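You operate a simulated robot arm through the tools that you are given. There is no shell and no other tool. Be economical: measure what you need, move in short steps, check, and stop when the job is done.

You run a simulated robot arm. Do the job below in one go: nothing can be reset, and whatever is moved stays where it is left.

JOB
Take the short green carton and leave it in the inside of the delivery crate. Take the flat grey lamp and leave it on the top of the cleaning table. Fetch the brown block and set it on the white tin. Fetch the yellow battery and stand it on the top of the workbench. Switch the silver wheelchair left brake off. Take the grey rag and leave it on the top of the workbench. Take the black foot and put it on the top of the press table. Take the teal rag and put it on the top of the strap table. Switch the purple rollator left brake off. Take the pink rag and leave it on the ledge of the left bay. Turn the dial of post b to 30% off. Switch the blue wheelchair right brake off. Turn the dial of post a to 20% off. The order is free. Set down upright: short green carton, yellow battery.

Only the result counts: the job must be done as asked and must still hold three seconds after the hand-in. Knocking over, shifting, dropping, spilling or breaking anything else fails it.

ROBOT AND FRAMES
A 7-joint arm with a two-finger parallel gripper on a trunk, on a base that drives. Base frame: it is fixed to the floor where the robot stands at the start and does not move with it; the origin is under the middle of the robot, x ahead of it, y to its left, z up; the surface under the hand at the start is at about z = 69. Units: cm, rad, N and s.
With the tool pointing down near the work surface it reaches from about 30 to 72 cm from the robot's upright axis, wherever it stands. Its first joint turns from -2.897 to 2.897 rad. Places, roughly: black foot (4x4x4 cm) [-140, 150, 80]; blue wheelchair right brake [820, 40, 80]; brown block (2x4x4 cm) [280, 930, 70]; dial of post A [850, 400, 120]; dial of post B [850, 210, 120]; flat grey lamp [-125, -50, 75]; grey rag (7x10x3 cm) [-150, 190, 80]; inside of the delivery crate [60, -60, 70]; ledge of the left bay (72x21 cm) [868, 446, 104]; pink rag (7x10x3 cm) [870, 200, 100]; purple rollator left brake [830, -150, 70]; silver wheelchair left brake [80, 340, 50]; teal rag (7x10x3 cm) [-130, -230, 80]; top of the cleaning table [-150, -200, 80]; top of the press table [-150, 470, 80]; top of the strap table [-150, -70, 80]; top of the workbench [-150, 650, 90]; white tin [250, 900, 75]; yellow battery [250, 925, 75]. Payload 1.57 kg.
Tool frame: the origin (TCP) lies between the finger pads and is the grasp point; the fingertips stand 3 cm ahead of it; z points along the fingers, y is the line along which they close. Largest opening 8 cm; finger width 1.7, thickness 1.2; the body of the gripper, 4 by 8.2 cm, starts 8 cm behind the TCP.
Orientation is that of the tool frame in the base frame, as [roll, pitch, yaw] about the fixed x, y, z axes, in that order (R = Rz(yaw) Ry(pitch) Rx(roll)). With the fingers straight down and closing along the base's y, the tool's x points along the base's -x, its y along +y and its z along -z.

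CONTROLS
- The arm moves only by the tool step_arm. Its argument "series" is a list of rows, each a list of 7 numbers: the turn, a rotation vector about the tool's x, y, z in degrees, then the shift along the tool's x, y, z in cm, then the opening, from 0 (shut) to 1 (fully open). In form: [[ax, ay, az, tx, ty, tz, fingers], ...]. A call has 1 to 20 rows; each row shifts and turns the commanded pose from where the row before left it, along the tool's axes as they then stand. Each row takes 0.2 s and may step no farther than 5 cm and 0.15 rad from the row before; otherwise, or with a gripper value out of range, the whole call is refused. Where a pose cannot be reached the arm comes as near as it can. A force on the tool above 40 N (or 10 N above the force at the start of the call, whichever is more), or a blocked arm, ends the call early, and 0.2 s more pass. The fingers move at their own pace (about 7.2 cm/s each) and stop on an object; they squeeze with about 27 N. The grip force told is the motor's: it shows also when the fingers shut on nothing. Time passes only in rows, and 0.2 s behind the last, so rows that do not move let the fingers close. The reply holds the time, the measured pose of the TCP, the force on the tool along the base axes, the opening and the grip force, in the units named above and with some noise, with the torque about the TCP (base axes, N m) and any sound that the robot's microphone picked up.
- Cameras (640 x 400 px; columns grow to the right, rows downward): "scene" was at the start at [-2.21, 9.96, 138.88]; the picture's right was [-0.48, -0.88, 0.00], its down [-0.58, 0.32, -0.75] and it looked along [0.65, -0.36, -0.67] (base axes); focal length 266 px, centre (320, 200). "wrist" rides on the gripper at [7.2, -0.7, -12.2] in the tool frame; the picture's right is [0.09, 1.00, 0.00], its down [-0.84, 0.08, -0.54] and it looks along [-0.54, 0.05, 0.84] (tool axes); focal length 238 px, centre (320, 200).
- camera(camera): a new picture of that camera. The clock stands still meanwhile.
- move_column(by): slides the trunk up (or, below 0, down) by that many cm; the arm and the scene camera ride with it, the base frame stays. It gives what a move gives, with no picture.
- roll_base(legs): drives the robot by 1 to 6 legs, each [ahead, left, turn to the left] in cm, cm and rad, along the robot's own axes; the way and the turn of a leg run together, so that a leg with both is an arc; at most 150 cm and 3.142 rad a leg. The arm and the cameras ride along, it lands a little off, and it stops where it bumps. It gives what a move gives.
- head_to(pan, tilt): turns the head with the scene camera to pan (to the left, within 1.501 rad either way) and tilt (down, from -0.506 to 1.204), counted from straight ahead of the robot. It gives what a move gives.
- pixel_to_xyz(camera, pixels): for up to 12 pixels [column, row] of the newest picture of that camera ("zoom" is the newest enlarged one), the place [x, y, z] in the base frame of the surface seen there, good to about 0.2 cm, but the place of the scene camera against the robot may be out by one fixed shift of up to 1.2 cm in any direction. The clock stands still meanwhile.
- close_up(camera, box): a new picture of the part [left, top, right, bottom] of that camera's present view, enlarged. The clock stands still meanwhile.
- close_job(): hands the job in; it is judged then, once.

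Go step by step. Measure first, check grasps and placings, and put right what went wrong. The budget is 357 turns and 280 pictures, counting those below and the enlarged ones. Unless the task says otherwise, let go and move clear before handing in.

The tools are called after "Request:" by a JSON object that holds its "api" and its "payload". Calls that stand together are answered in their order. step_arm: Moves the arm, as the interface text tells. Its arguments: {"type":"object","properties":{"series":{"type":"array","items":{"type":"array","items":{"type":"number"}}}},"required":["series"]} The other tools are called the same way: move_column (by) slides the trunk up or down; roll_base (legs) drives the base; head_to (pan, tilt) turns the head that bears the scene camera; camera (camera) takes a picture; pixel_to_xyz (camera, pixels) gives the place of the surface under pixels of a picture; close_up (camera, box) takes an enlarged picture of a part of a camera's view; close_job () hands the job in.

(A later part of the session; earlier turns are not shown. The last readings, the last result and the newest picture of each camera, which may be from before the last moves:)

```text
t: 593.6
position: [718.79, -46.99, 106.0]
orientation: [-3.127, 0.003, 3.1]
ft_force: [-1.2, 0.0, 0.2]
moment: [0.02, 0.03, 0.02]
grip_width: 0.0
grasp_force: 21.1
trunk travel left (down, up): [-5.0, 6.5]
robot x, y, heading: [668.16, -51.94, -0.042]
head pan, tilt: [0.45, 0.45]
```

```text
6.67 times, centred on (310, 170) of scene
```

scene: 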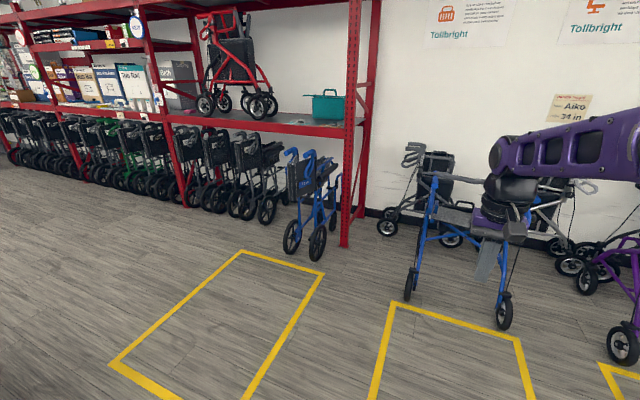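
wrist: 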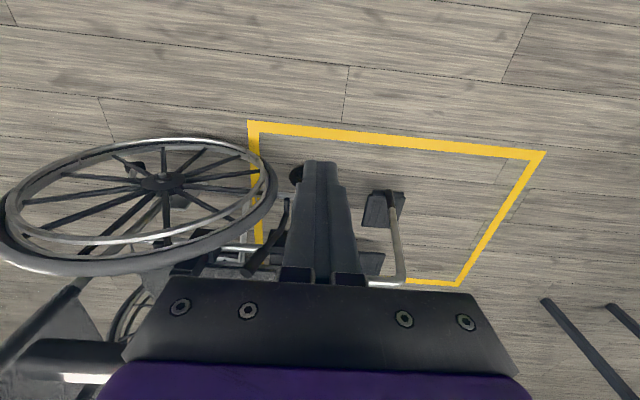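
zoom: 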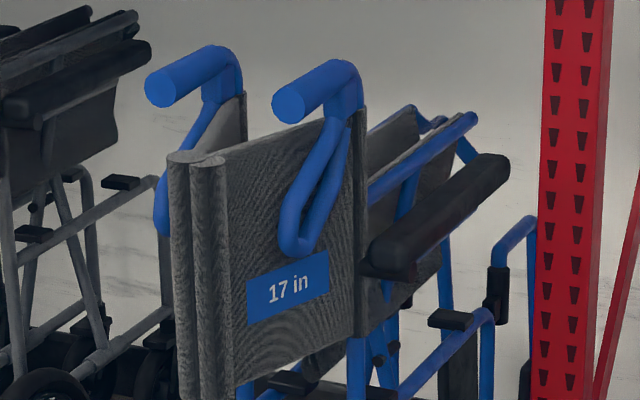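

Lever = blue loop under the right push handle, tip at about (819,42,78). Drive in front of it.

Request:
{"api": "roll_base", "payload": {"legs": [[0, 0, 0.044], [0, 85, 0], [65, 0, 0]]}}

Request:
{"api": "camera", "payload": {"camera": "wrist"}}

Request:
{"api": "head_to", "payload": {"pan": 0.0, "tilt": 0.5}}

Request:
{"api": "camera", "payload": {"camera": "scene"}}

```text
t: 601.0
position: [718.92, 31.27, 106.02]
orientation: [-3.129, 0.002, -3.136]
ft_force: [0.3, -0.5, 0.1]
moment: [0.03, 0.02, -0.01]
grip_width: 0.0
grasp_force: 21.2
trunk travel left (down, up): [-5.0, 6.5]
robot x, y, heading: [668.66, 24.04, -0.002]
head pan, tilt: [0.45, 0.45]
stopped in leg 2: the robot was blocked; the commanded pose is now the measured one
```

```text
160 pictures are left
```

wrist: 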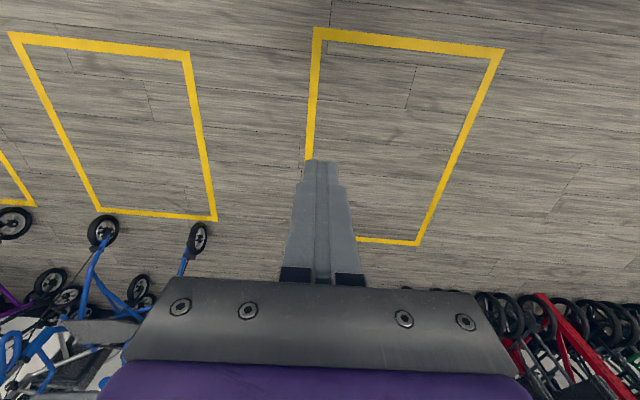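

```text
t: 601.9
position: [718.9, 31.11, 106.11]
orientation: [-3.129, 0.002, -3.137]
ft_force: [-0.1, 0.4, 0.0]
moment: [-0.02, 0.0, -0.01]
grip_width: 0.01
grasp_force: 21.0
trunk travel left (down, up): [-5.0, 6.5]
robot x, y, heading: [668.77, 23.95, 0.001]
head pan, tilt: [0.0, 0.499]
```

```text
159 pictures are left
```

scene: 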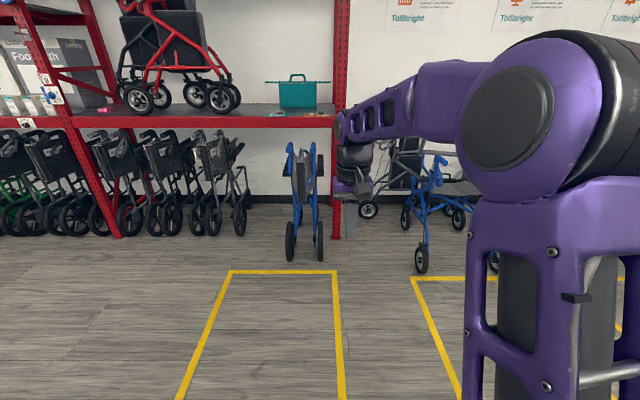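

I nudged the orange scooter's rear corner on my left. Move right a bit, ahead, then left, and check the scooter.

Request:
{"api": "roll_base", "payload": {"legs": [[0, -4, 0], [62, 0, 0], [0, 12, 0]]}}

Request:
{"api": "head_to", "payload": {"pan": 1.45, "tilt": 0.5}}

Request:
{"api": "camera", "payload": {"camera": "scene"}}

```text
t: 607.4
position: [780.41, 39.0, 106.01]
orientation: [-3.127, 0.001, -3.14]
ft_force: [-0.3, -0.5, -0.3]
moment: [0.02, 0.01, 0.03]
grip_width: 0.01
grasp_force: 21.2
trunk travel left (down, up): [-5.0, 6.5]
robot x, y, heading: [730.17, 32.16, -0.003]
head pan, tilt: [0.0, 0.499]
```

```text
t: 609.0
position: [780.36, 38.96, 105.96]
orientation: [-3.129, 0.001, -3.139]
ft_force: [-0.3, -0.4, 0.3]
moment: [0.02, 0.02, 0.02]
grip_width: 0.0
grasp_force: 21.7
trunk travel left (down, up): [-5.0, 6.5]
robot x, y, heading: [730.11, 32.04, -0.007]
head pan, tilt: [1.45, 0.499]
```

```text
158 pictures are left
```

scene: 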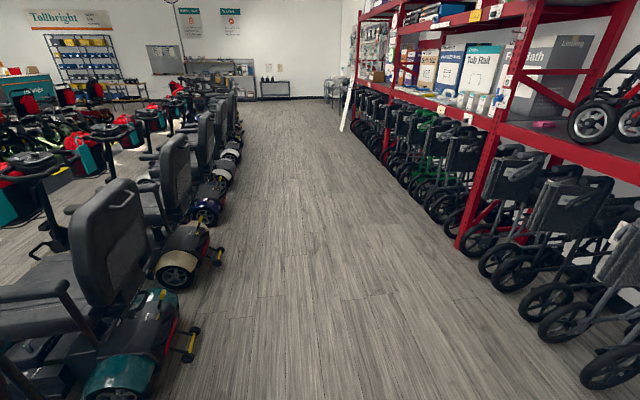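

Now look at the blue lever with scene and wrist cameras.

Request:
{"api": "head_to", "payload": {"pan": 0.05, "tilt": 0.55}}

Request:
{"api": "camera", "payload": {"camera": "scene"}}

Request:
{"api": "close_up", "payload": {"camera": "scene", "box": [270, 90, 430, 250]}}

Request:
{"api": "camera", "payload": {"camera": "wrist"}}

```text
t: 610.5
position: [780.48, 39.01, 106.13]
orientation: [-3.126, 0.003, -3.14]
ft_force: [0.1, 0.4, 0.0]
moment: [0.01, -0.01, 0.01]
grip_width: 0.0
grasp_force: 21.5
trunk travel left (down, up): [-5.0, 6.5]
robot x, y, heading: [730.23, 31.92, 0.001]
head pan, tilt: [0.051, 0.55]
```

```text
157 pictures are left
```

scene: 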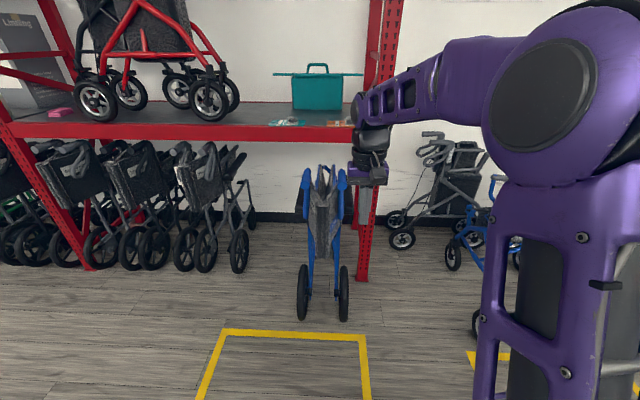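

```text
2.50 times, centred on (350, 170) of scene
```

zoom: 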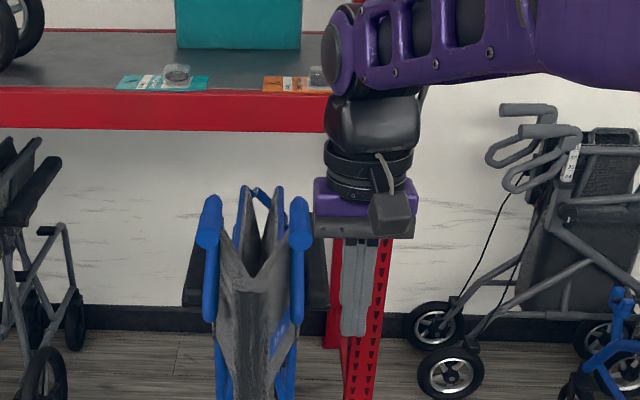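

```text
155 pictures are left
```

wrist: 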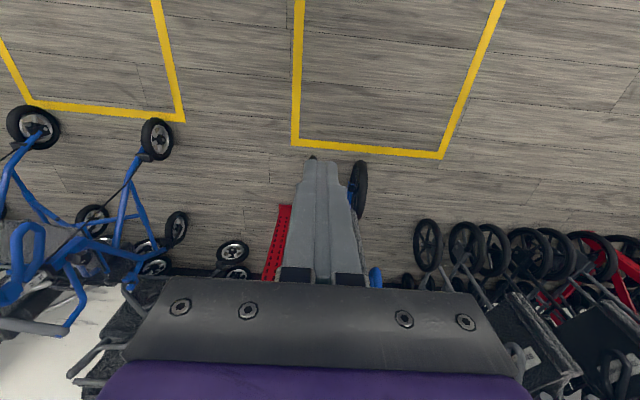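

Grey rollator nearby shows neutral loops lie parallel under the handle; the blue one hangs down (locked), so I must lift it. Tilt the tool forward while extending.

Request:
{"api": "step_arm", "payload": {"series": [[0, -7.5, 0, -2.5, 0.2, 2.2, 0], [0, -7.5, 0, -2.19, 0.2, 2.51, 0], [0, -7.5, 0, -1.85, 0.2, 2.77, 0], [0, -7.5, 0, -1.47, 0.2, 2.99, 0], [0, -7.5, 0, -1.07, 0.2, 3.16, 0], [0, -7.5, 0, -0.64, 0.2, 3.27, 0], [0, -7.5, 0, -0.21, 0.2, 3.32, 0], [0, -7.5, 0, 0.22, 0.2, 3.32, 0], [0, -7.5, 0, 0.66, 0.2, 3.27, 0], [0, -7.5, 0, 1.07, 0.2, 3.15, 0], [0, 0, 0, 0, 0, 0, 0]]}}

Request:
{"api": "camera", "payload": {"camera": "wrist"}}

```text
t: 612.9
position: [805.52, 40.66, 84.07]
orientation: [-3.087, 1.313, -3.085]
ft_force: [0.0, -0.5, -0.1]
moment: [0.01, -0.01, 0.01]
grip_width: 0.01
grasp_force: 21.4
trunk travel left (down, up): [-5.0, 6.5]
robot x, y, heading: [730.27, 32.19, -0.003]
head pan, tilt: [0.051, 0.55]
```

```text
154 pictures are left
```

wrist: 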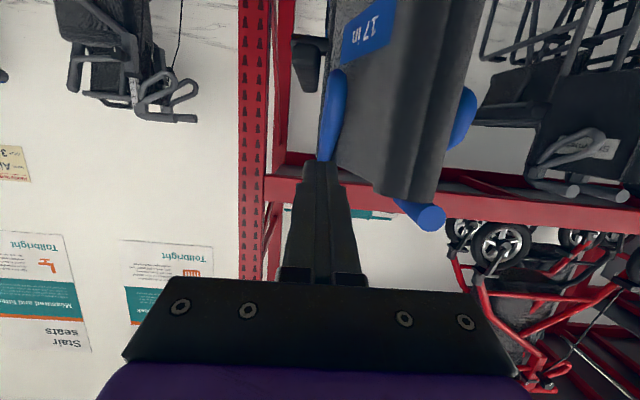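

Camera now looks at the loops from below: right loop at (335,110), left at (465,118). Measure.

Request:
{"api": "close_up", "payload": {"camera": "wrist", "box": [270, 0, 520, 240]}}

Request:
{"api": "pixel_to_xyz", "payload": {"camera": "wrist", "pixels": [[337, 75], [336, 100], [330, 130], [326, 155], [345, 120], [470, 95], [462, 120], [452, 140], [430, 215], [405, 205], [370, 100], [400, 150]]}}

```text
1.67 times, centred on (395, 120) of wrist
```

zoom: 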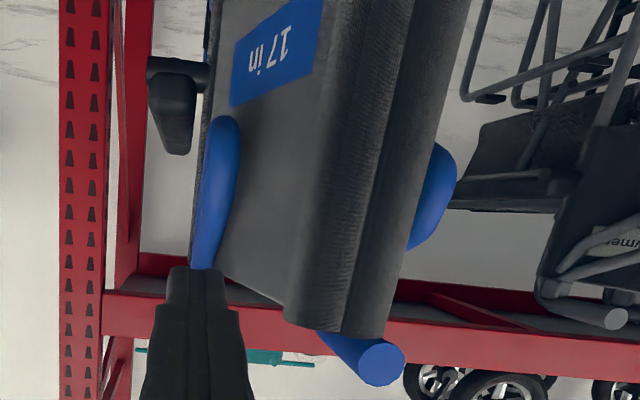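

```text
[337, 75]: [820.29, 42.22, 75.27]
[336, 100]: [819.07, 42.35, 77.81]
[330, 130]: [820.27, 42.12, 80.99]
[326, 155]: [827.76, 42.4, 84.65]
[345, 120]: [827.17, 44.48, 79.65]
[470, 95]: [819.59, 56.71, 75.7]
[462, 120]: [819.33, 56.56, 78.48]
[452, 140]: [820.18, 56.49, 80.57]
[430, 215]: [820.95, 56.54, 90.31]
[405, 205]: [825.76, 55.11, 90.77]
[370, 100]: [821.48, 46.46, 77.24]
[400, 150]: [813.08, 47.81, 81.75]
```

Loop hangs vertically at x≈820, z 75–84, y 42. Plan: slide closed fingers beneath it and lift. Lower and extend to (813,41.7,71.5).

Request:
{"api": "step_arm", "payload": {"series": [[0, 0, 0, 2.55, 0.2, 2.6, 0], [0, 0, 0, 2.55, 0.2, 2.6, 0], [0, 0, 0, 2.55, 0.2, 2.6, 0], [0, 0, 0, 2.55, 0.2, 2.6, 0], [0, 0, 0, 0, 0, 0, 0]]}}

Request:
{"api": "camera", "payload": {"camera": "wrist"}}

```text
t: 614.1
position: [812.93, 41.44, 71.42]
orientation: [-3.088, 1.313, -3.091]
ft_force: [0.0, -1.0, 0.5]
moment: [-0.03, -0.01, -0.02]
grip_width: 0.02
grasp_force: 21.3
trunk travel left (down, up): [-5.0, 6.5]
robot x, y, heading: [730.53, 32.1, -0.006]
head pan, tilt: [0.051, 0.55]
```

```text
152 pictures are left
```

wrist: 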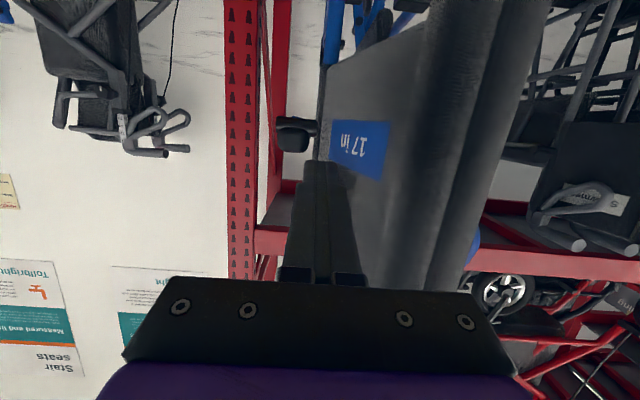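

Request:
{"api": "pixel_to_xyz", "payload": {"camera": "wrist", "pixels": [[335, 140], [350, 150], [365, 170], [345, 100], [370, 200], [400, 180], [380, 140], [330, 120], [440, 200]]}}

```text
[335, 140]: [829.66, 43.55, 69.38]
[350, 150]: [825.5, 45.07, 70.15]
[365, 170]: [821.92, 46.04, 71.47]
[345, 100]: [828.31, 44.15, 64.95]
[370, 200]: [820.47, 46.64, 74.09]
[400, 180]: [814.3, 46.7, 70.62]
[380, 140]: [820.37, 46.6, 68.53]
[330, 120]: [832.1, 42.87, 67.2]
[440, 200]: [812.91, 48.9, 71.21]
```

Clearances fine. Drive the base 7 cm ahead so the fingertips lie under the loop.

Request:
{"api": "roll_base", "payload": {"legs": [[6.5, 0, 0]]}}

Request:
{"api": "step_arm", "payload": {"series": [[0, 0, 0, 0, 0, 0, 0]]}}

Request:
{"api": "close_up", "payload": {"camera": "scene", "box": [270, 90, 430, 250]}}

```text
t: 615.1
position: [819.1, 41.48, 71.53]
orientation: [-3.088, 1.311, -3.086]
ft_force: [0.3, 0.5, 0.7]
moment: [-0.02, 0.01, 0.0]
grip_width: 0.02
grasp_force: 21.4
trunk travel left (down, up): [-5.0, 6.5]
robot x, y, heading: [736.61, 31.87, -0.001]
head pan, tilt: [0.051, 0.55]
```

```text
t: 615.5
position: [819.24, 41.36, 71.49]
orientation: [-3.091, 1.311, -3.089]
ft_force: [-0.3, -0.1, -0.6]
moment: [0.02, -0.01, -0.03]
grip_width: 0.01
grasp_force: 21.0
trunk travel left (down, up): [-5.0, 6.5]
robot x, y, heading: [736.39, 31.84, -0.005]
head pan, tilt: [0.051, 0.55]
```

```text
2.50 times, centred on (350, 170) of scene
```

zoom: 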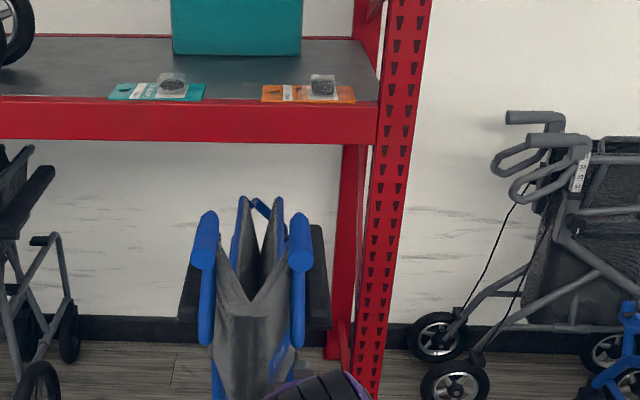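

Lift in 1 cm steps.

Request:
{"api": "step_arm", "payload": {"series": [[0, 0, 0, -0.97, 0, -0.25, 0], [0, 0, 0, -0.97, 0, -0.25, 0], [0, 0, 0, -0.97, 0, -0.25, 0], [0, 0, 0, -0.97, 0, -0.25, 0], [0, 0, 0, -0.97, 0, -0.25, 0]]}}

Request:
{"api": "camera", "payload": {"camera": "wrist"}}

```text
t: 616.6
position: [818.49, 41.47, 74.55]
orientation: [-3.08, 1.282, -3.083]
ft_force: [-0.4, 0.1, -3.8]
moment: [-0.03, 0.04, 0.02]
grip_width: 0.01
grasp_force: 21.2
trunk travel left (down, up): [-5.0, 6.5]
robot x, y, heading: [736.46, 32.14, -0.002]
head pan, tilt: [0.051, 0.55]
stopped in row 5: the force on the tool passed its limit at 44 N (the readings are from after the stop); the commanded pose is now the measured one
```

```text
150 pictures are left
```

wrist: 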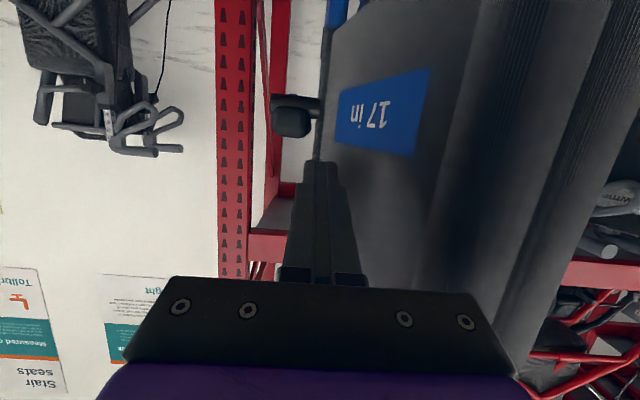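

Vertical push hit 44 N without motion—loop seems to hang straight below its pivot. Back off and view it to grip and swing it instead.

Request:
{"api": "step_arm", "payload": {"series": [[0, 0, 0, 1.5, 0, 0.4, 0], [0, 0, 0, 1.1, -1, -3.8, 0], [0, 0, 0, 1.1, -1, -3.8, 0], [0, 0, 0, 0, -1, -4, 0], [0, 0, 0, 0, 0, 0, 0]]}}

Request:
{"api": "camera", "payload": {"camera": "wrist"}}

```text
t: 617.8
position: [806.71, 38.45, 74.44]
orientation: [-3.085, 1.287, -3.085]
ft_force: [0.0, 0.9, -0.8]
moment: [0.0, 0.05, 0.0]
grip_width: 0.01
grasp_force: 21.2
trunk travel left (down, up): [-5.0, 6.5]
robot x, y, heading: [736.55, 31.89, -0.006]
head pan, tilt: [0.051, 0.55]
```

```text
149 pictures are left
```

wrist: 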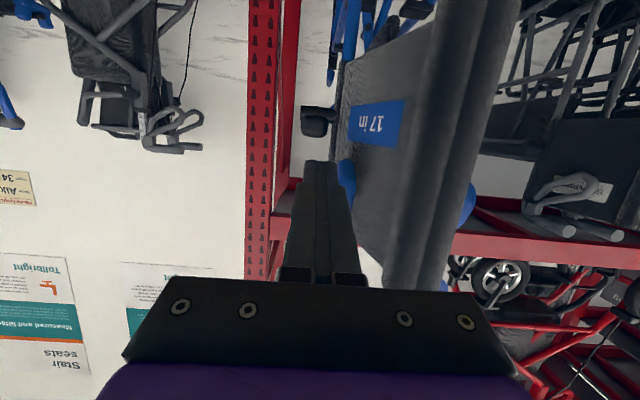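

Get a side view: drive right 35 cm and look left.

Request:
{"api": "roll_base", "payload": {"legs": [[0, -38, 0]]}}

Request:
{"api": "head_to", "payload": {"pan": 0.5, "tilt": 0.5}}

Request:
{"api": "camera", "payload": {"camera": "scene"}}

```text
t: 622.1
position: [806.56, -0.07, 74.39]
orientation: [-3.083, 1.285, -3.081]
ft_force: [0.0, -0.4, -0.7]
moment: [-0.04, 0.02, 0.0]
grip_width: 0.0
grasp_force: 21.6
trunk travel left (down, up): [-5.0, 6.5]
robot x, y, heading: [736.24, -6.68, -0.003]
head pan, tilt: [0.051, 0.55]
```

```text
t: 623.0
position: [806.68, -0.12, 74.37]
orientation: [-3.082, 1.286, -3.083]
ft_force: [-0.2, 0.1, -0.5]
moment: [0.02, -0.02, 0.0]
grip_width: 0.01
grasp_force: 21.5
trunk travel left (down, up): [-5.0, 6.5]
robot x, y, heading: [736.26, -6.74, 0.002]
head pan, tilt: [0.499, 0.499]
```

```text
148 pictures are left
```

scene: 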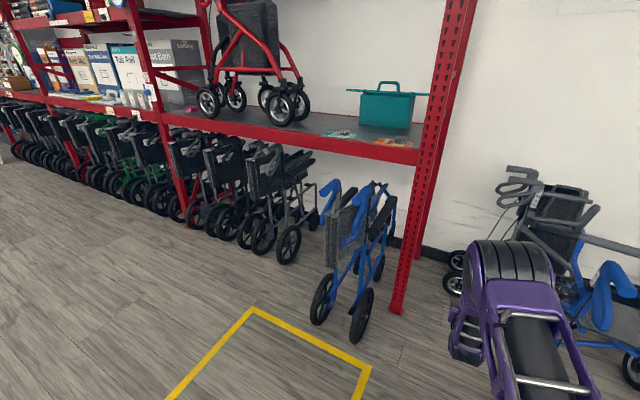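

Request:
{"api": "close_up", "payload": {"camera": "scene", "box": [310, 165, 410, 265]}}

Request:
{"api": "close_up", "payload": {"camera": "scene", "box": [160, 120, 320, 220]}}

```text
4.00 times, centred on (360, 215) of scene
```

zoom: 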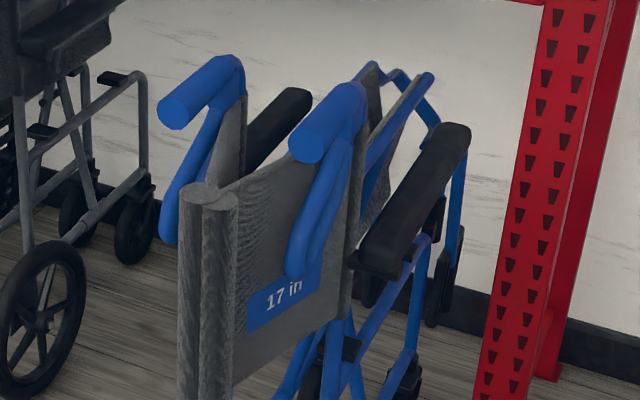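

```text
4.00 times, centred on (240, 170) of scene
```

zoom: 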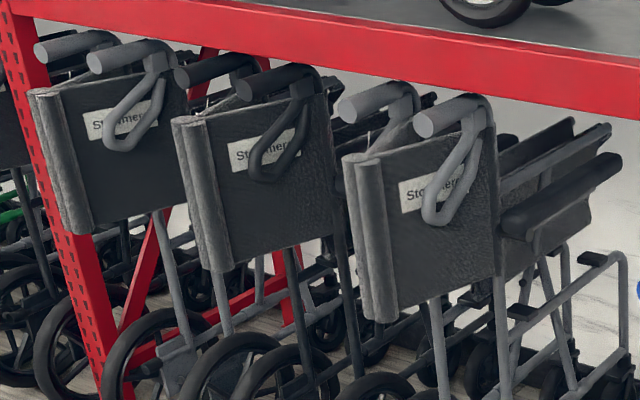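

Compare lever angles in 3D: grey chairs' loops versus the blue one.

Request:
{"api": "pixel_to_xyz", "payload": {"camera": "zoom", "pixels": [[432, 120], [470, 115], [475, 140], [455, 180], [437, 215], [255, 90], [296, 90], [298, 110], [280, 150], [262, 175]]}}

Request:
{"api": "close_up", "payload": {"camera": "scene", "box": [310, 165, 410, 265]}}

Request:
{"api": "pixel_to_xyz", "payload": {"camera": "zoom", "pixels": [[308, 145], [345, 105], [340, 150], [330, 190], [310, 220], [298, 265], [180, 110], [215, 85], [208, 130], [190, 175], [170, 235], [325, 220]]}}

```text
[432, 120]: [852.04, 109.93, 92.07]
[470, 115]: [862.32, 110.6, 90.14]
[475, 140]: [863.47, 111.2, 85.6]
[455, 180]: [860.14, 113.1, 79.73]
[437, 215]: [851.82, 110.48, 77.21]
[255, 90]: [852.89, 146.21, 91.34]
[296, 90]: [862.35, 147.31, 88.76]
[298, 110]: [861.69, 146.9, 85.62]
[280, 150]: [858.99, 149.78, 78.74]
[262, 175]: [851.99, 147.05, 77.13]
```

```text
4.00 times, centred on (360, 215) of scene
```

zoom: 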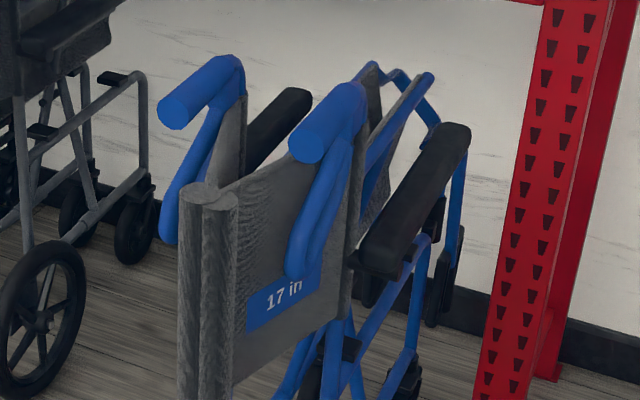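

```text
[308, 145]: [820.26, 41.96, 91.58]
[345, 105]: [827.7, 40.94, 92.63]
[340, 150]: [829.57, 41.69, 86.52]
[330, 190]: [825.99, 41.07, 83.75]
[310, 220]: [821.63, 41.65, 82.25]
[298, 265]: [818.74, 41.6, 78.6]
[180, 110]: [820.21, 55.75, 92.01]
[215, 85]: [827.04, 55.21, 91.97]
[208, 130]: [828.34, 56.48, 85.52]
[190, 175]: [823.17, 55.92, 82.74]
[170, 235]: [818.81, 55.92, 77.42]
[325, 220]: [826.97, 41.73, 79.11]
```

All these loops hang alike. Let me see how the purple rollator's brake levers look before deciding the direction.

Request:
{"api": "head_to", "payload": {"pan": -0.75, "tilt": 0.45}}

Request:
{"api": "camera", "payload": {"camera": "scene"}}

Request:
{"api": "close_up", "payload": {"camera": "scene", "box": [180, 100, 420, 260]}}

```text
t: 624.4
position: [806.69, -0.06, 74.42]
orientation: [-3.082, 1.283, -3.081]
ft_force: [-0.1, 0.5, -0.4]
moment: [0.01, 0.03, 0.01]
grip_width: 0.0
grasp_force: 21.7
trunk travel left (down, up): [-5.0, 6.5]
robot x, y, heading: [736.34, -6.48, -0.002]
head pan, tilt: [-0.75, 0.45]
```

```text
144 pictures are left
```

scene: 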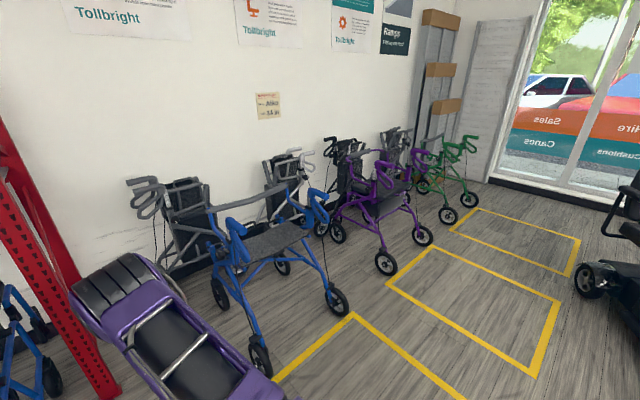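

```text
2.50 times, centred on (300, 180) of scene
```

zoom: 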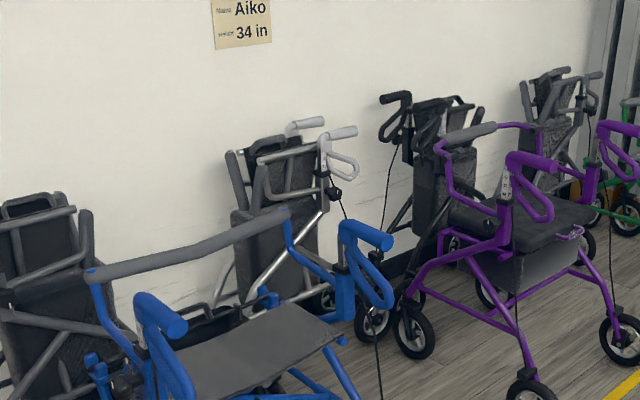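

The silver rollator (neutral) has its loop near the handle, while blue/purple hang steeply: so "off" is up toward the handle. I'll grip the loop and swing it along its arc. Return to it.

Request:
{"api": "roll_base", "payload": {"legs": [[0, 38.5, 0]]}}

Request:
{"api": "step_arm", "payload": {"series": [[0, 0, 0, -4.3, 1, 1.2, 0.45], [0, 0, 0, 0, 0.8, 2, 0.45], [0, 0, 0, 0, 0, 0, 0.45]]}}

Request:
{"api": "camera", "payload": {"camera": "wrist"}}

```text
t: 628.8
position: [806.44, 39.81, 74.36]
orientation: [-3.082, 1.286, -3.077]
ft_force: [-0.6, 0.0, -0.1]
moment: [-0.03, -0.01, 0.01]
grip_width: 0.03
grasp_force: 20.5
trunk travel left (down, up): [-5.0, 6.5]
robot x, y, heading: [736.4, 32.65, 0.004]
head pan, tilt: [-0.75, 0.45]
```

```text
t: 629.6
position: [810.73, 41.73, 77.56]
orientation: [-3.083, 1.284, -3.073]
ft_force: [-0.8, -0.5, -0.5]
moment: [0.03, 0.0, 0.02]
grip_width: 3.6
grasp_force: 0.1
trunk travel left (down, up): [-5.0, 6.5]
robot x, y, heading: [736.54, 33.07, 0.008]
head pan, tilt: [-0.75, 0.45]
```

```text
142 pictures are left
```

wrist: 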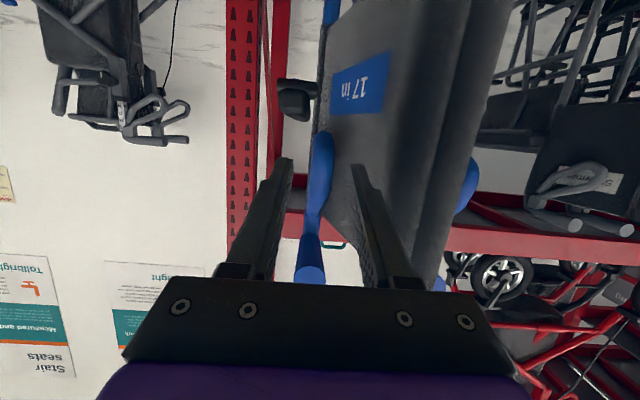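

The loop is nicely between the open fingers. Measure it.

Request:
{"api": "pixel_to_xyz", "payload": {"camera": "wrist", "pixels": [[323, 137], [322, 155], [318, 180], [313, 205], [311, 235], [308, 275], [330, 160], [345, 180], [360, 200], [308, 255]]}}

```text
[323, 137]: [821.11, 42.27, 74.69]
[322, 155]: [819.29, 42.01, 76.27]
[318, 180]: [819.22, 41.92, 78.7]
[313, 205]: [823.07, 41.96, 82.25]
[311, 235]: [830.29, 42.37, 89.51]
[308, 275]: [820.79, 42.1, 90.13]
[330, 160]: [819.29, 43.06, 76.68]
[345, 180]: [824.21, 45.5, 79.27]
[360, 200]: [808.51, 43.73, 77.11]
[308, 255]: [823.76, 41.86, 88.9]
```

Request:
{"api": "step_arm", "payload": {"series": [[0, 0, 0, -1.25, 0.1, 4.3, 0.45], [0, 0, 0, -1.25, 0.1, 4.3, 0.45], [0, 0, 0, 0, 0, 0, 0.45], [0, 0, 0, 0, 0, 0, 0], [0, 0, 0, 0, 0, 0, 0], [0, 0, 0, 0, 0, 0, 0]]}}

Request:
{"api": "camera", "payload": {"camera": "wrist"}}

```text
t: 631.0
position: [819.65, 42.2, 77.45]
orientation: [-3.086, 1.284, -3.075]
ft_force: [4.2, 7.8, -0.8]
moment: [0.26, 0.43, 0.13]
grip_width: 1.76
grasp_force: 32.3
trunk travel left (down, up): [-5.0, 6.5]
robot x, y, heading: [736.51, 33.24, 0.004]
head pan, tilt: [-0.75, 0.45]
```

```text
141 pictures are left
```

wrist: 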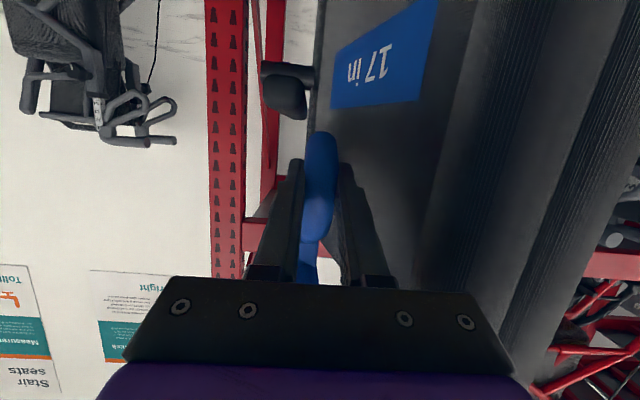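

Gripped the loop. Pull along its arc (-x, +z) 4 cm.

Request:
{"api": "step_arm", "payload": {"series": [[0, 0, 0, -0.3, 0, -0.95, 0], [0, 0, 0, -0.38, 0, -0.93, 0], [0, 0, 0, -0.45, 0, -0.9, 0], [0, 0, 0, -0.5, 0, -0.87, 0], [0, 0, 0, 0, 0, 0, 0]]}}

Request:
{"api": "camera", "payload": {"camera": "wrist"}}

```text
t: 632.2
position: [816.91, 42.28, 80.49]
orientation: [-3.081, 1.292, -3.072]
ft_force: [26.2, 16.1, 12.0]
moment: [0.43, -0.2, 0.16]
grip_width: 1.73
grasp_force: 32.5
trunk travel left (down, up): [-5.0, 6.5]
robot x, y, heading: [736.39, 33.02, 0.003]
head pan, tilt: [-0.75, 0.45]
```

```text
140 pictures are left
```

wrist: 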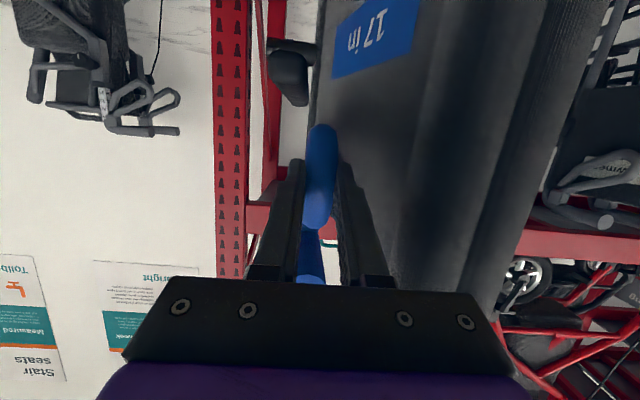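

Request:
{"api": "pixel_to_xyz", "payload": {"camera": "wrist", "pixels": [[321, 130], [320, 150], [318, 180], [310, 280], [375, 40], [345, 80], [312, 240]]}}

```text
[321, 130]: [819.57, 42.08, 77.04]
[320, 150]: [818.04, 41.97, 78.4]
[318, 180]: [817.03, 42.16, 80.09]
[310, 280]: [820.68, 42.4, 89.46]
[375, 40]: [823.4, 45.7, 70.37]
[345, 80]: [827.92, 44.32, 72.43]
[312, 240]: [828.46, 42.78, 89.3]
```

Loop has moved up ~2.5 cm. Continue along the arc.

Request:
{"api": "step_arm", "payload": {"series": [[0, 0, 0, -0.6, 0, -0.8, 0], [0, 0, 0, -0.65, 0, -0.75, 0], [0, 0, 0, -0.7, 0, -0.7, 0], [0, 0, 0, 0, 0, 0, 0]]}}

Request:
{"api": "camera", "payload": {"camera": "wrist"}}

```text
t: 633.2
position: [815.08, 42.27, 82.74]
orientation: [-3.081, 1.284, -3.072]
ft_force: [19.0, 18.6, 6.6]
moment: [0.47, 0.32, 0.36]
grip_width: 1.71
grasp_force: 32.5
trunk travel left (down, up): [-5.0, 6.5]
robot x, y, heading: [736.38, 33.21, 0.003]
head pan, tilt: [-0.75, 0.45]
```

```text
139 pictures are left
```

wrist: 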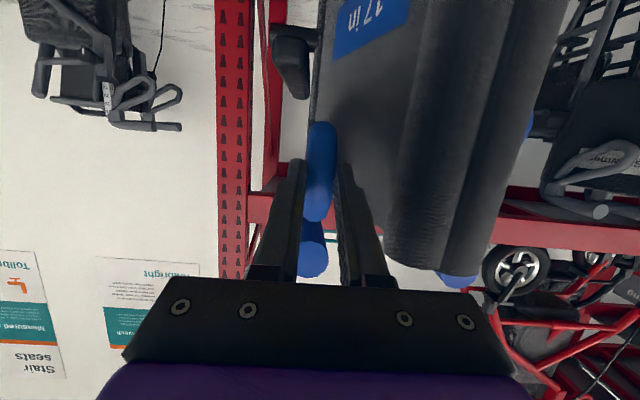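

Force eased; continue 2 cm more.

Request:
{"api": "step_arm", "payload": {"series": [[0, 0, 0, -0.75, 0, -0.6, 0], [0, 0, 0, -0.8, 0, -0.5, 0], [0, 0, 0, 0, 0, 0, 0]]}}

Request:
{"api": "pixel_to_xyz", "payload": {"camera": "wrist", "pixels": [[321, 130], [320, 160]]}}

Request:
{"api": "camera", "payload": {"camera": "wrist"}}

Request:
{"api": "pixel_to_xyz", "payload": {"camera": "wrist", "pixels": [[321, 130], [320, 160], [318, 200], [308, 260]]}}

```text
t: 634.0
position: [814.48, 42.27, 84.02]
orientation: [-3.081, 1.277, -3.074]
ft_force: [14.2, 20.8, -5.3]
moment: [0.44, 0.89, 0.37]
grip_width: 1.74
grasp_force: 32.3
trunk travel left (down, up): [-5.0, 6.5]
robot x, y, heading: [736.38, 33.01, 0.004]
head pan, tilt: [-0.75, 0.45]
```

```text
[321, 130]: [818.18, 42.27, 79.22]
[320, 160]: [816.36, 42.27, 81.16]
```

```text
138 pictures are left
```

wrist: 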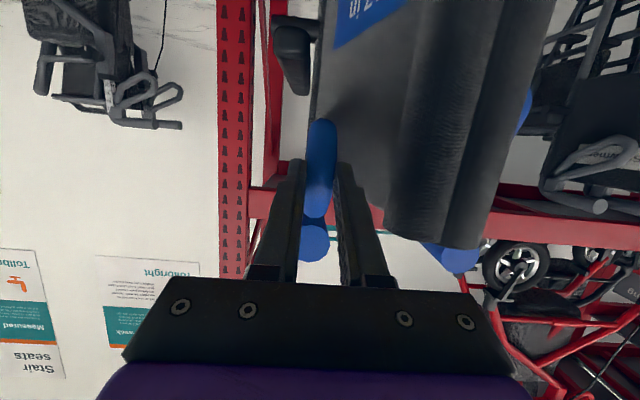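

```text
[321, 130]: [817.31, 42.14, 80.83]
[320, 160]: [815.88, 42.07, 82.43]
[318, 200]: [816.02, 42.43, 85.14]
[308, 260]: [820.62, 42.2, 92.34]
```

Request:
{"api": "step_arm", "payload": {"series": [[0, 0, 0, -0.9, 0, -0.4, 0], [0, 0, 0, -0.9, 0, -0.3, 0], [0, 0, 0, -0.9, 0, -0.25, 0], [0, 0, 0, 0, 0, 0, 0]]}}

Request:
{"api": "camera", "payload": {"camera": "wrist"}}

Request:
{"api": "pixel_to_xyz", "payload": {"camera": "wrist", "pixels": [[321, 130], [320, 160], [318, 200], [308, 260]]}}

```text
t: 635.0
position: [814.11, 42.13, 86.73]
orientation: [-3.082, 1.273, -3.076]
ft_force: [-21.6, 13.1, -22.0]
moment: [0.37, 0.59, 0.24]
grip_width: 1.74
grasp_force: 32.1
trunk travel left (down, up): [-5.0, 6.5]
robot x, y, heading: [735.9, 32.77, -0.0]
head pan, tilt: [-0.75, 0.45]
```

```text
137 pictures are left
```

wrist: 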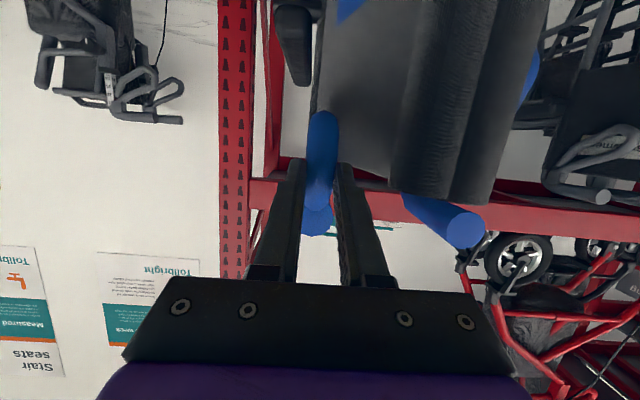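

```text
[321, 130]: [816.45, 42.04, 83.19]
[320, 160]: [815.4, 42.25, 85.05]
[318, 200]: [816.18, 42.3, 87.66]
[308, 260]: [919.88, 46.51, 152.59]
```

Loop rotated ~34° toward the handle and now resists. Open the fingers and see where it rests.

Request:
{"api": "step_arm", "payload": {"series": [[0, 0, 0, 0, 0, 0, 0.3], [0, 0, 0, 0, 0, 0, 0.45], [0, 0, 0, 0, 0, 0, 0.45], [0, 0, 0, 0, 0, 0, 0.45]]}}

Request:
{"api": "camera", "payload": {"camera": "wrist"}}

Request:
{"api": "pixel_to_xyz", "payload": {"camera": "wrist", "pixels": [[321, 125], [321, 130], [320, 160], [318, 185], [318, 200]]}}

```text
t: 636.0
position: [814.31, 41.97, 87.36]
orientation: [-3.083, 1.285, -3.077]
ft_force: [-0.3, -0.4, -0.2]
moment: [0.06, 0.01, 0.0]
grip_width: 3.59
grasp_force: 0.2
trunk travel left (down, up): [-5.0, 6.5]
robot x, y, heading: [736.44, 33.47, 0.001]
head pan, tilt: [-0.75, 0.45]
```

```text
136 pictures are left
```

wrist: 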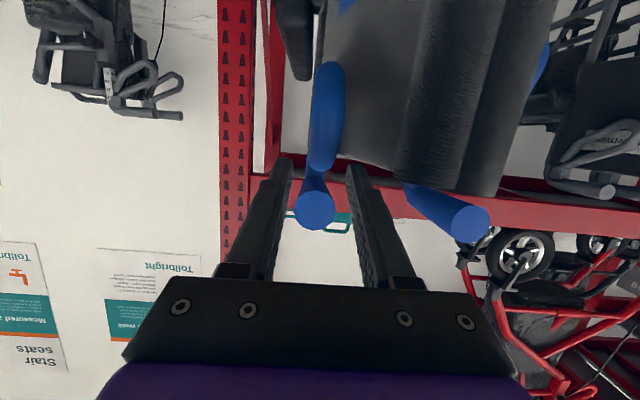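

```text
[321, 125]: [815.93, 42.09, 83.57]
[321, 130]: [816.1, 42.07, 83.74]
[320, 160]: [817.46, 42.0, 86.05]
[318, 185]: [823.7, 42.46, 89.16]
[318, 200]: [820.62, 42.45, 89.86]
```

Request:
{"api": "pixel_to_xyz", "payload": {"camera": "wrist", "pixels": [[330, 65], [329, 80], [326, 100], [324, 115], [322, 140], [541, 50], [538, 70]]}}

```text
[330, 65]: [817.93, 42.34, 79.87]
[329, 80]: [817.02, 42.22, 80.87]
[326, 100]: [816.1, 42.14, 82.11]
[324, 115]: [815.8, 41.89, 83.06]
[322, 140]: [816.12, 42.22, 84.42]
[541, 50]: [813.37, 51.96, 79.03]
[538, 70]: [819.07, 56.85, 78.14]
```

The loop now rests ~5 cm higher in a neutral position (sprang back slightly from squeeze) — off. Withdraw and fold the arm back.

Request:
{"api": "step_arm", "payload": {"series": [[0, 0, 0, 1.2, 0, -4.4, 0.45], [0, 0, 0, 1.2, 0, -4.4, 0.45], [0, 0, 0, 1.2, 0, -4.4, 0.3], [0, 7.5, 0, -0.5, 0, -3, 0], [0, 7.5, 0, -0.5, 0, -3, 0], [0, 7.5, 0, -0.5, 0, -3, 0], [0, 7.5, 0, 0, 0, -3, 0], [0, 7.5, 0, 0, 0, -3, 0], [0, 7.5, 0, 0, 0, -2.5, 0], [0, 7.5, 0, 0, 0, -2, 0], [0, 7.5, 0, 0, 0, -1, 0], [0, 7.5, 0, 0, 0, 0, 0], [0, 6, 0, 0, 0, 0, 0], [0, 0, 0, 0, 0, 0, 0]]}}

Request:
{"api": "roll_base", "payload": {"legs": [[-12, 0, 0], [0, -120, 0]]}}

Request:
{"api": "head_to", "payload": {"pan": 0.55, "tilt": 0.45}}

Request:
{"api": "camera", "payload": {"camera": "scene"}}

Request:
{"api": "head_to", "payload": {"pan": -0.5, "tilt": 0.45}}

Request:
{"api": "camera", "payload": {"camera": "scene"}}

```text
t: 639.0
position: [785.84, 42.14, 101.26]
orientation: [-3.124, -0.001, -3.134]
ft_force: [-0.2, -1.1, -0.3]
moment: [0.02, 0.01, -0.02]
grip_width: 0.0
grasp_force: 20.9
trunk travel left (down, up): [-5.0, 6.5]
robot x, y, heading: [736.27, 33.0, 0.006]
head pan, tilt: [-0.75, 0.45]
```

```text
t: 651.7
position: [772.88, -79.56, 101.32]
orientation: [-3.123, 0.002, 3.127]
ft_force: [0.4, 0.6, -0.6]
moment: [-0.01, -0.03, -0.02]
grip_width: 0.0
grasp_force: 21.7
trunk travel left (down, up): [-5.0, 6.5]
robot x, y, heading: [722.9, -87.99, -0.013]
head pan, tilt: [-0.75, 0.45]
```

```text
t: 653.1
position: [772.95, -79.5, 101.33]
orientation: [-3.124, 0.002, 3.128]
ft_force: [0.2, 0.2, -0.3]
moment: [0.01, 0.03, 0.02]
grip_width: 0.0
grasp_force: 21.5
trunk travel left (down, up): [-5.0, 6.5]
robot x, y, heading: [723.11, -87.96, -0.016]
head pan, tilt: [0.55, 0.45]
```

```text
135 pictures are left
```

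scene: 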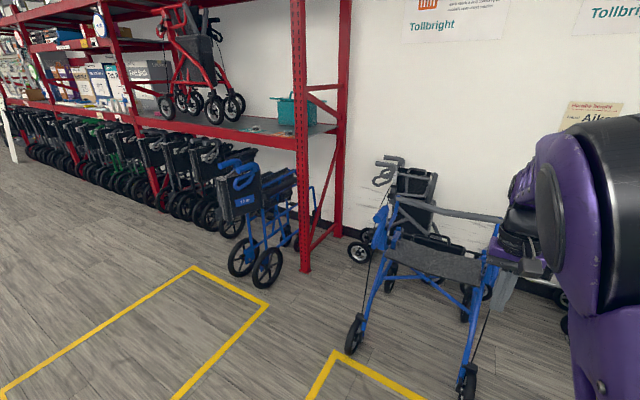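

```text
t: 654.4
position: [772.98, -79.6, 101.19]
orientation: [-3.123, 0.002, 3.129]
ft_force: [-0.2, -0.2, -0.9]
moment: [0.01, 0.02, -0.01]
grip_width: 0.05
grasp_force: 21.1
trunk travel left (down, up): [-5.0, 6.5]
robot x, y, heading: [723.49, -87.84, -0.017]
head pan, tilt: [-0.499, 0.45]
```

```text
134 pictures are left
```

scene: 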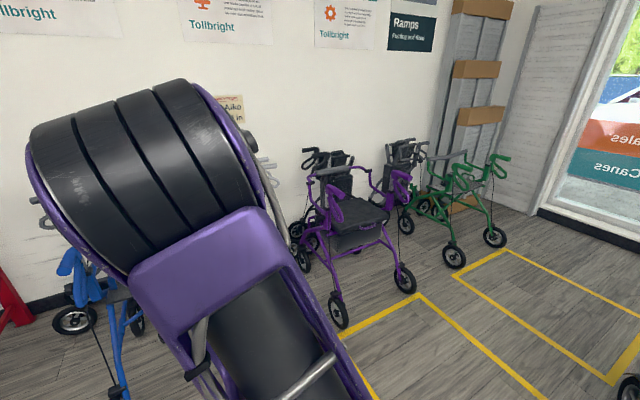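

Request:
{"api": "close_up", "payload": {"camera": "scene", "box": [290, 130, 430, 270]}}

Request:
{"api": "pixel_to_xyz", "payload": {"camera": "scene", "pixels": [[335, 195], [328, 190], [337, 212], [398, 175], [404, 190], [340, 205], [338, 320], [404, 285]]}}

```text
2.86 times, centred on (360, 200) of scene
```

zoom: 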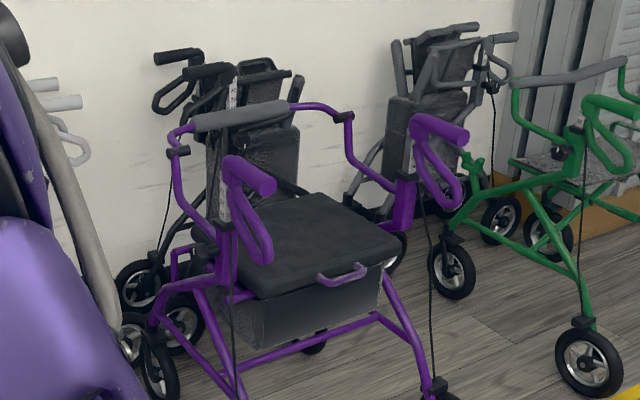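

```text
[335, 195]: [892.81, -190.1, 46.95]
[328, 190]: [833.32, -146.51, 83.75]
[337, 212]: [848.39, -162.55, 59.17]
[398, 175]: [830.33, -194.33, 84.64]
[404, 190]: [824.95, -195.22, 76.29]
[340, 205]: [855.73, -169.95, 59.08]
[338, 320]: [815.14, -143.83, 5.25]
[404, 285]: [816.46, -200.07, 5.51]
```

Purple left handle at (833,-146.5,84) with its loop hanging below. Drive right ~68 and ahead 8.

Request:
{"api": "roll_base", "payload": {"legs": [[0, -68, 0.015], [8, 0, 0]]}}

Request:
{"api": "step_arm", "payload": {"series": [[0, -7.5, 0, -2.5, 0, 2.2, 0.45], [0, -7.5, 0, -2.19, 0, 2.51, 0.45], [0, -7.5, 0, -1.85, 0, 2.77, 0.45], [0, -7.5, 0, -1.47, 0, 2.99, 0.45], [0, -7.5, 0, -1.07, 0, 3.16, 0.45], [0, -7.5, 0, -0.64, 0, 3.27, 0.45], [0, -7.5, 0, -0.21, 0, 3.32, 0.45], [0, -7.5, 0, 0.22, 0, 3.32, 0.45], [0, -7.5, 0, 0.66, 0, 3.27, 0.45], [0, -7.5, 0, 1.07, 0, 3.15, 0.45], [0, 0, 0, 0, 0, 0, 0.45]]}}

Request:
{"api": "camera", "payload": {"camera": "wrist"}}

```text
t: 662.1
position: [780.11, -147.82, 101.25]
orientation: [-3.124, 0.002, 3.14]
ft_force: [-0.2, -0.2, -1.2]
moment: [-0.02, -0.04, -0.03]
grip_width: 0.0
grasp_force: 20.9
trunk travel left (down, up): [-5.0, 6.5]
robot x, y, heading: [730.31, -156.85, -0.005]
head pan, tilt: [-0.499, 0.45]
```

```text
t: 664.5
position: [804.94, -148.21, 79.22]
orientation: [-3.077, 1.311, -3.083]
ft_force: [0.3, 0.8, 0.3]
moment: [0.0, -0.01, 0.0]
grip_width: 3.58
grasp_force: 0.1
trunk travel left (down, up): [-5.0, 6.5]
robot x, y, heading: [730.54, -156.01, -0.004]
head pan, tilt: [-0.499, 0.45]
```

```text
132 pictures are left
```

wrist: 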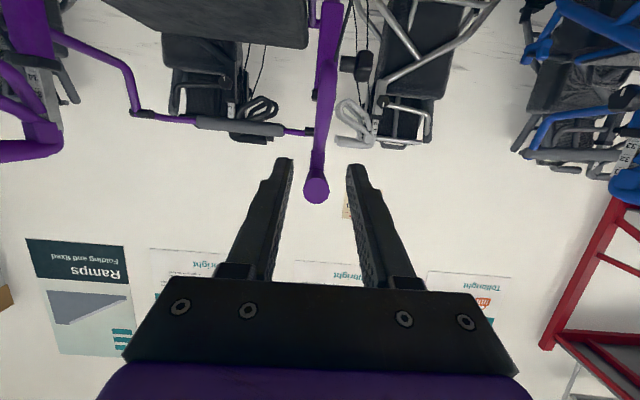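

Aligned: handle end at (316,188), loop above it in the picture. Measure.

Request:
{"api": "close_up", "payload": {"camera": "wrist", "box": [260, 0, 380, 210]}}

Request:
{"api": "pixel_to_xyz", "payload": {"camera": "wrist", "pixels": [[316, 188], [318, 160], [320, 140], [323, 115], [326, 95], [328, 75], [329, 60], [331, 40], [331, 20]]}}

```text
1.90 times, centred on (320, 105) of wrist
```

zoom: 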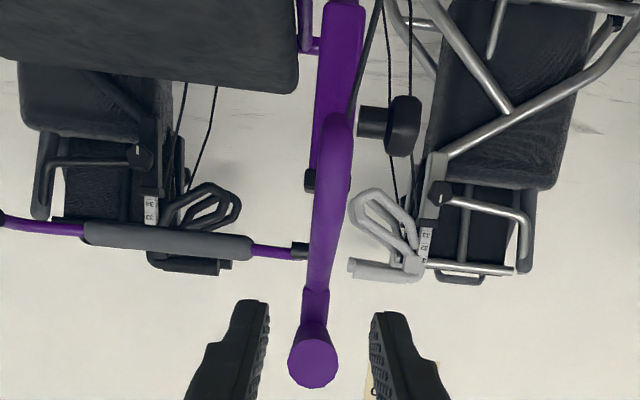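

```text
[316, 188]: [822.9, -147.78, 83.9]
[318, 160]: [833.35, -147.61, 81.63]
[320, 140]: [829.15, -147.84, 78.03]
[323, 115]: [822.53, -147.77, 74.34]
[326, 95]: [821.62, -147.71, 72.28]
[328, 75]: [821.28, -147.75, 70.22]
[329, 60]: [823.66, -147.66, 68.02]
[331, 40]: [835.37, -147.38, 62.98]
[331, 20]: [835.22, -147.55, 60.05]
```

Pivot ≈(833.5,82), loop end ≈(822.5,69.5). Lower to z 71.5, then drive 10 ahead to straddle it.

Request:
{"api": "step_arm", "payload": {"series": [[0, 0, 0, 1.88, 0.15, 2.9, 0.45], [0, 0, 0, 1.88, 0.15, 2.9, 0.45], [0, 0, 0, 1.88, 0.15, 2.9, 0.45], [0, 0, 0, 0, 0, 0, 0.45]]}}

Request:
{"api": "roll_base", "payload": {"legs": [[9.5, 0, 0]]}}

Request:
{"api": "camera", "payload": {"camera": "wrist"}}

```text
t: 665.5
position: [811.81, -147.96, 71.44]
orientation: [-3.076, 1.31, -3.084]
ft_force: [0.5, 0.2, -0.6]
moment: [0.01, 0.03, 0.01]
grip_width: 3.6
grasp_force: 0.0
trunk travel left (down, up): [-5.0, 6.5]
robot x, y, heading: [730.24, -156.23, -0.009]
head pan, tilt: [-0.499, 0.45]
```

```text
t: 666.7
position: [821.34, -148.16, 71.56]
orientation: [-3.078, 1.31, -3.084]
ft_force: [-0.9, -0.1, -0.5]
moment: [0.01, -0.02, -0.01]
grip_width: 3.58
grasp_force: 0.0
trunk travel left (down, up): [-5.0, 6.5]
robot x, y, heading: [739.89, -156.22, -0.004]
head pan, tilt: [-0.499, 0.45]
```

```text
130 pictures are left
```

wrist: 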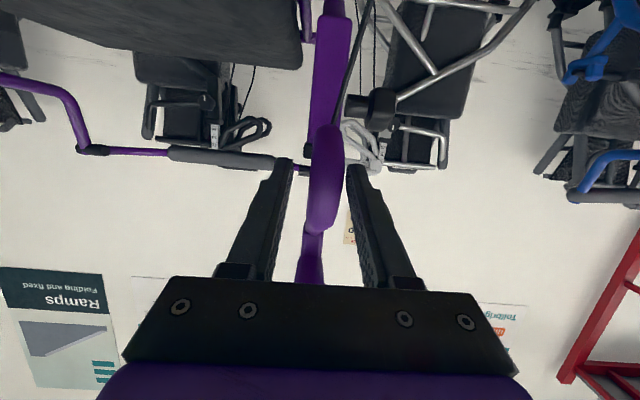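

Straddled. Centre, close, then swing up along the arc as before.

Request:
{"api": "step_arm", "payload": {"series": [[0, 0, 0, 0, 0.4, 0, 0.45], [0, 0, 0, 0, 0, 0, 0], [0, 0, 0, 0, 0, 0, 0], [0, 0, 0, 0, 0, 0, 0]]}}

Request:
{"api": "step_arm", "payload": {"series": [[0, 0, 0, -0.4, 0, -0.92, 0], [0, 0, 0, -0.45, 0, -0.9, 0], [0, 0, 0, -0.52, 0, -0.86, 0], [0, 0, 0, -0.57, 0, -0.82, 0], [0, 0, 0, -0.63, 0, -0.78, 0], [0, 0, 0, 0, 0, 0, 0]]}}

Request:
{"api": "camera", "payload": {"camera": "wrist"}}

```text
t: 667.7
position: [821.23, -147.78, 71.46]
orientation: [-3.08, 1.307, -3.086]
ft_force: [-1.3, -2.1, 0.5]
moment: [0.34, -0.02, 0.16]
grip_width: 1.72
grasp_force: 32.3
trunk travel left (down, up): [-5.0, 6.5]
robot x, y, heading: [739.57, -156.45, -0.012]
head pan, tilt: [-0.499, 0.45]
```

```text
t: 669.1
position: [817.82, -147.68, 75.16]
orientation: [-3.078, 1.309, -3.083]
ft_force: [9.5, -1.9, 1.4]
moment: [0.34, 0.5, 0.07]
grip_width: 1.75
grasp_force: 33.0
trunk travel left (down, up): [-5.0, 6.5]
robot x, y, heading: [739.89, -156.5, -0.006]
head pan, tilt: [-0.499, 0.45]
```

```text
129 pictures are left
```

wrist: 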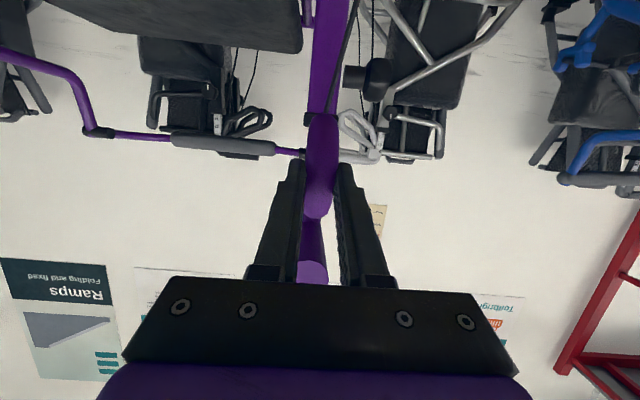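

Request:
{"api": "step_arm", "payload": {"series": [[0, 0, 0, -0.7, 0, -0.7, 0], [0, 0, 0, -0.75, 0, -0.62, 0], [0, 0, 0, -0.8, 0, -0.5, 0], [0, 0, 0, 0, 0, 0, 0]]}}

Request:
{"api": "camera", "payload": {"camera": "wrist"}}

Request:
{"api": "pixel_to_xyz", "payload": {"camera": "wrist", "pixels": [[322, 125], [320, 150], [318, 190], [312, 250]]}}

```text
t: 670.1
position: [816.61, -147.73, 77.8]
orientation: [-3.077, 1.31, -3.083]
ft_force: [16.5, -4.9, 0.5]
moment: [0.28, 0.46, -0.04]
grip_width: 1.73
grasp_force: 32.8
trunk travel left (down, up): [-5.0, 6.5]
robot x, y, heading: [740.09, -156.09, -0.009]
head pan, tilt: [-0.499, 0.45]
```

```text
128 pictures are left
```

wrist: 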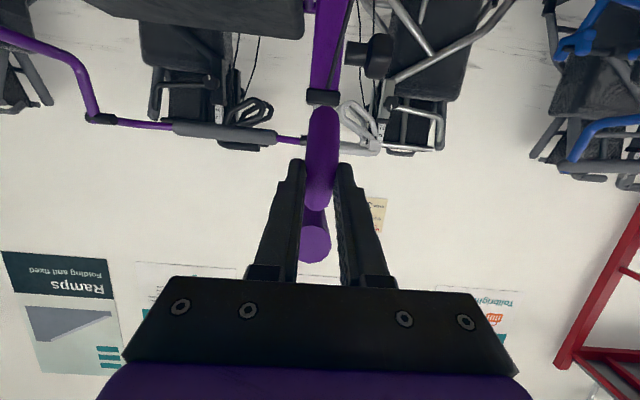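

```text
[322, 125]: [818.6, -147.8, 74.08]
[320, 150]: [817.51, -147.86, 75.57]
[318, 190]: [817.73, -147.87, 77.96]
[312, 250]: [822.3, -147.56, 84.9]
```

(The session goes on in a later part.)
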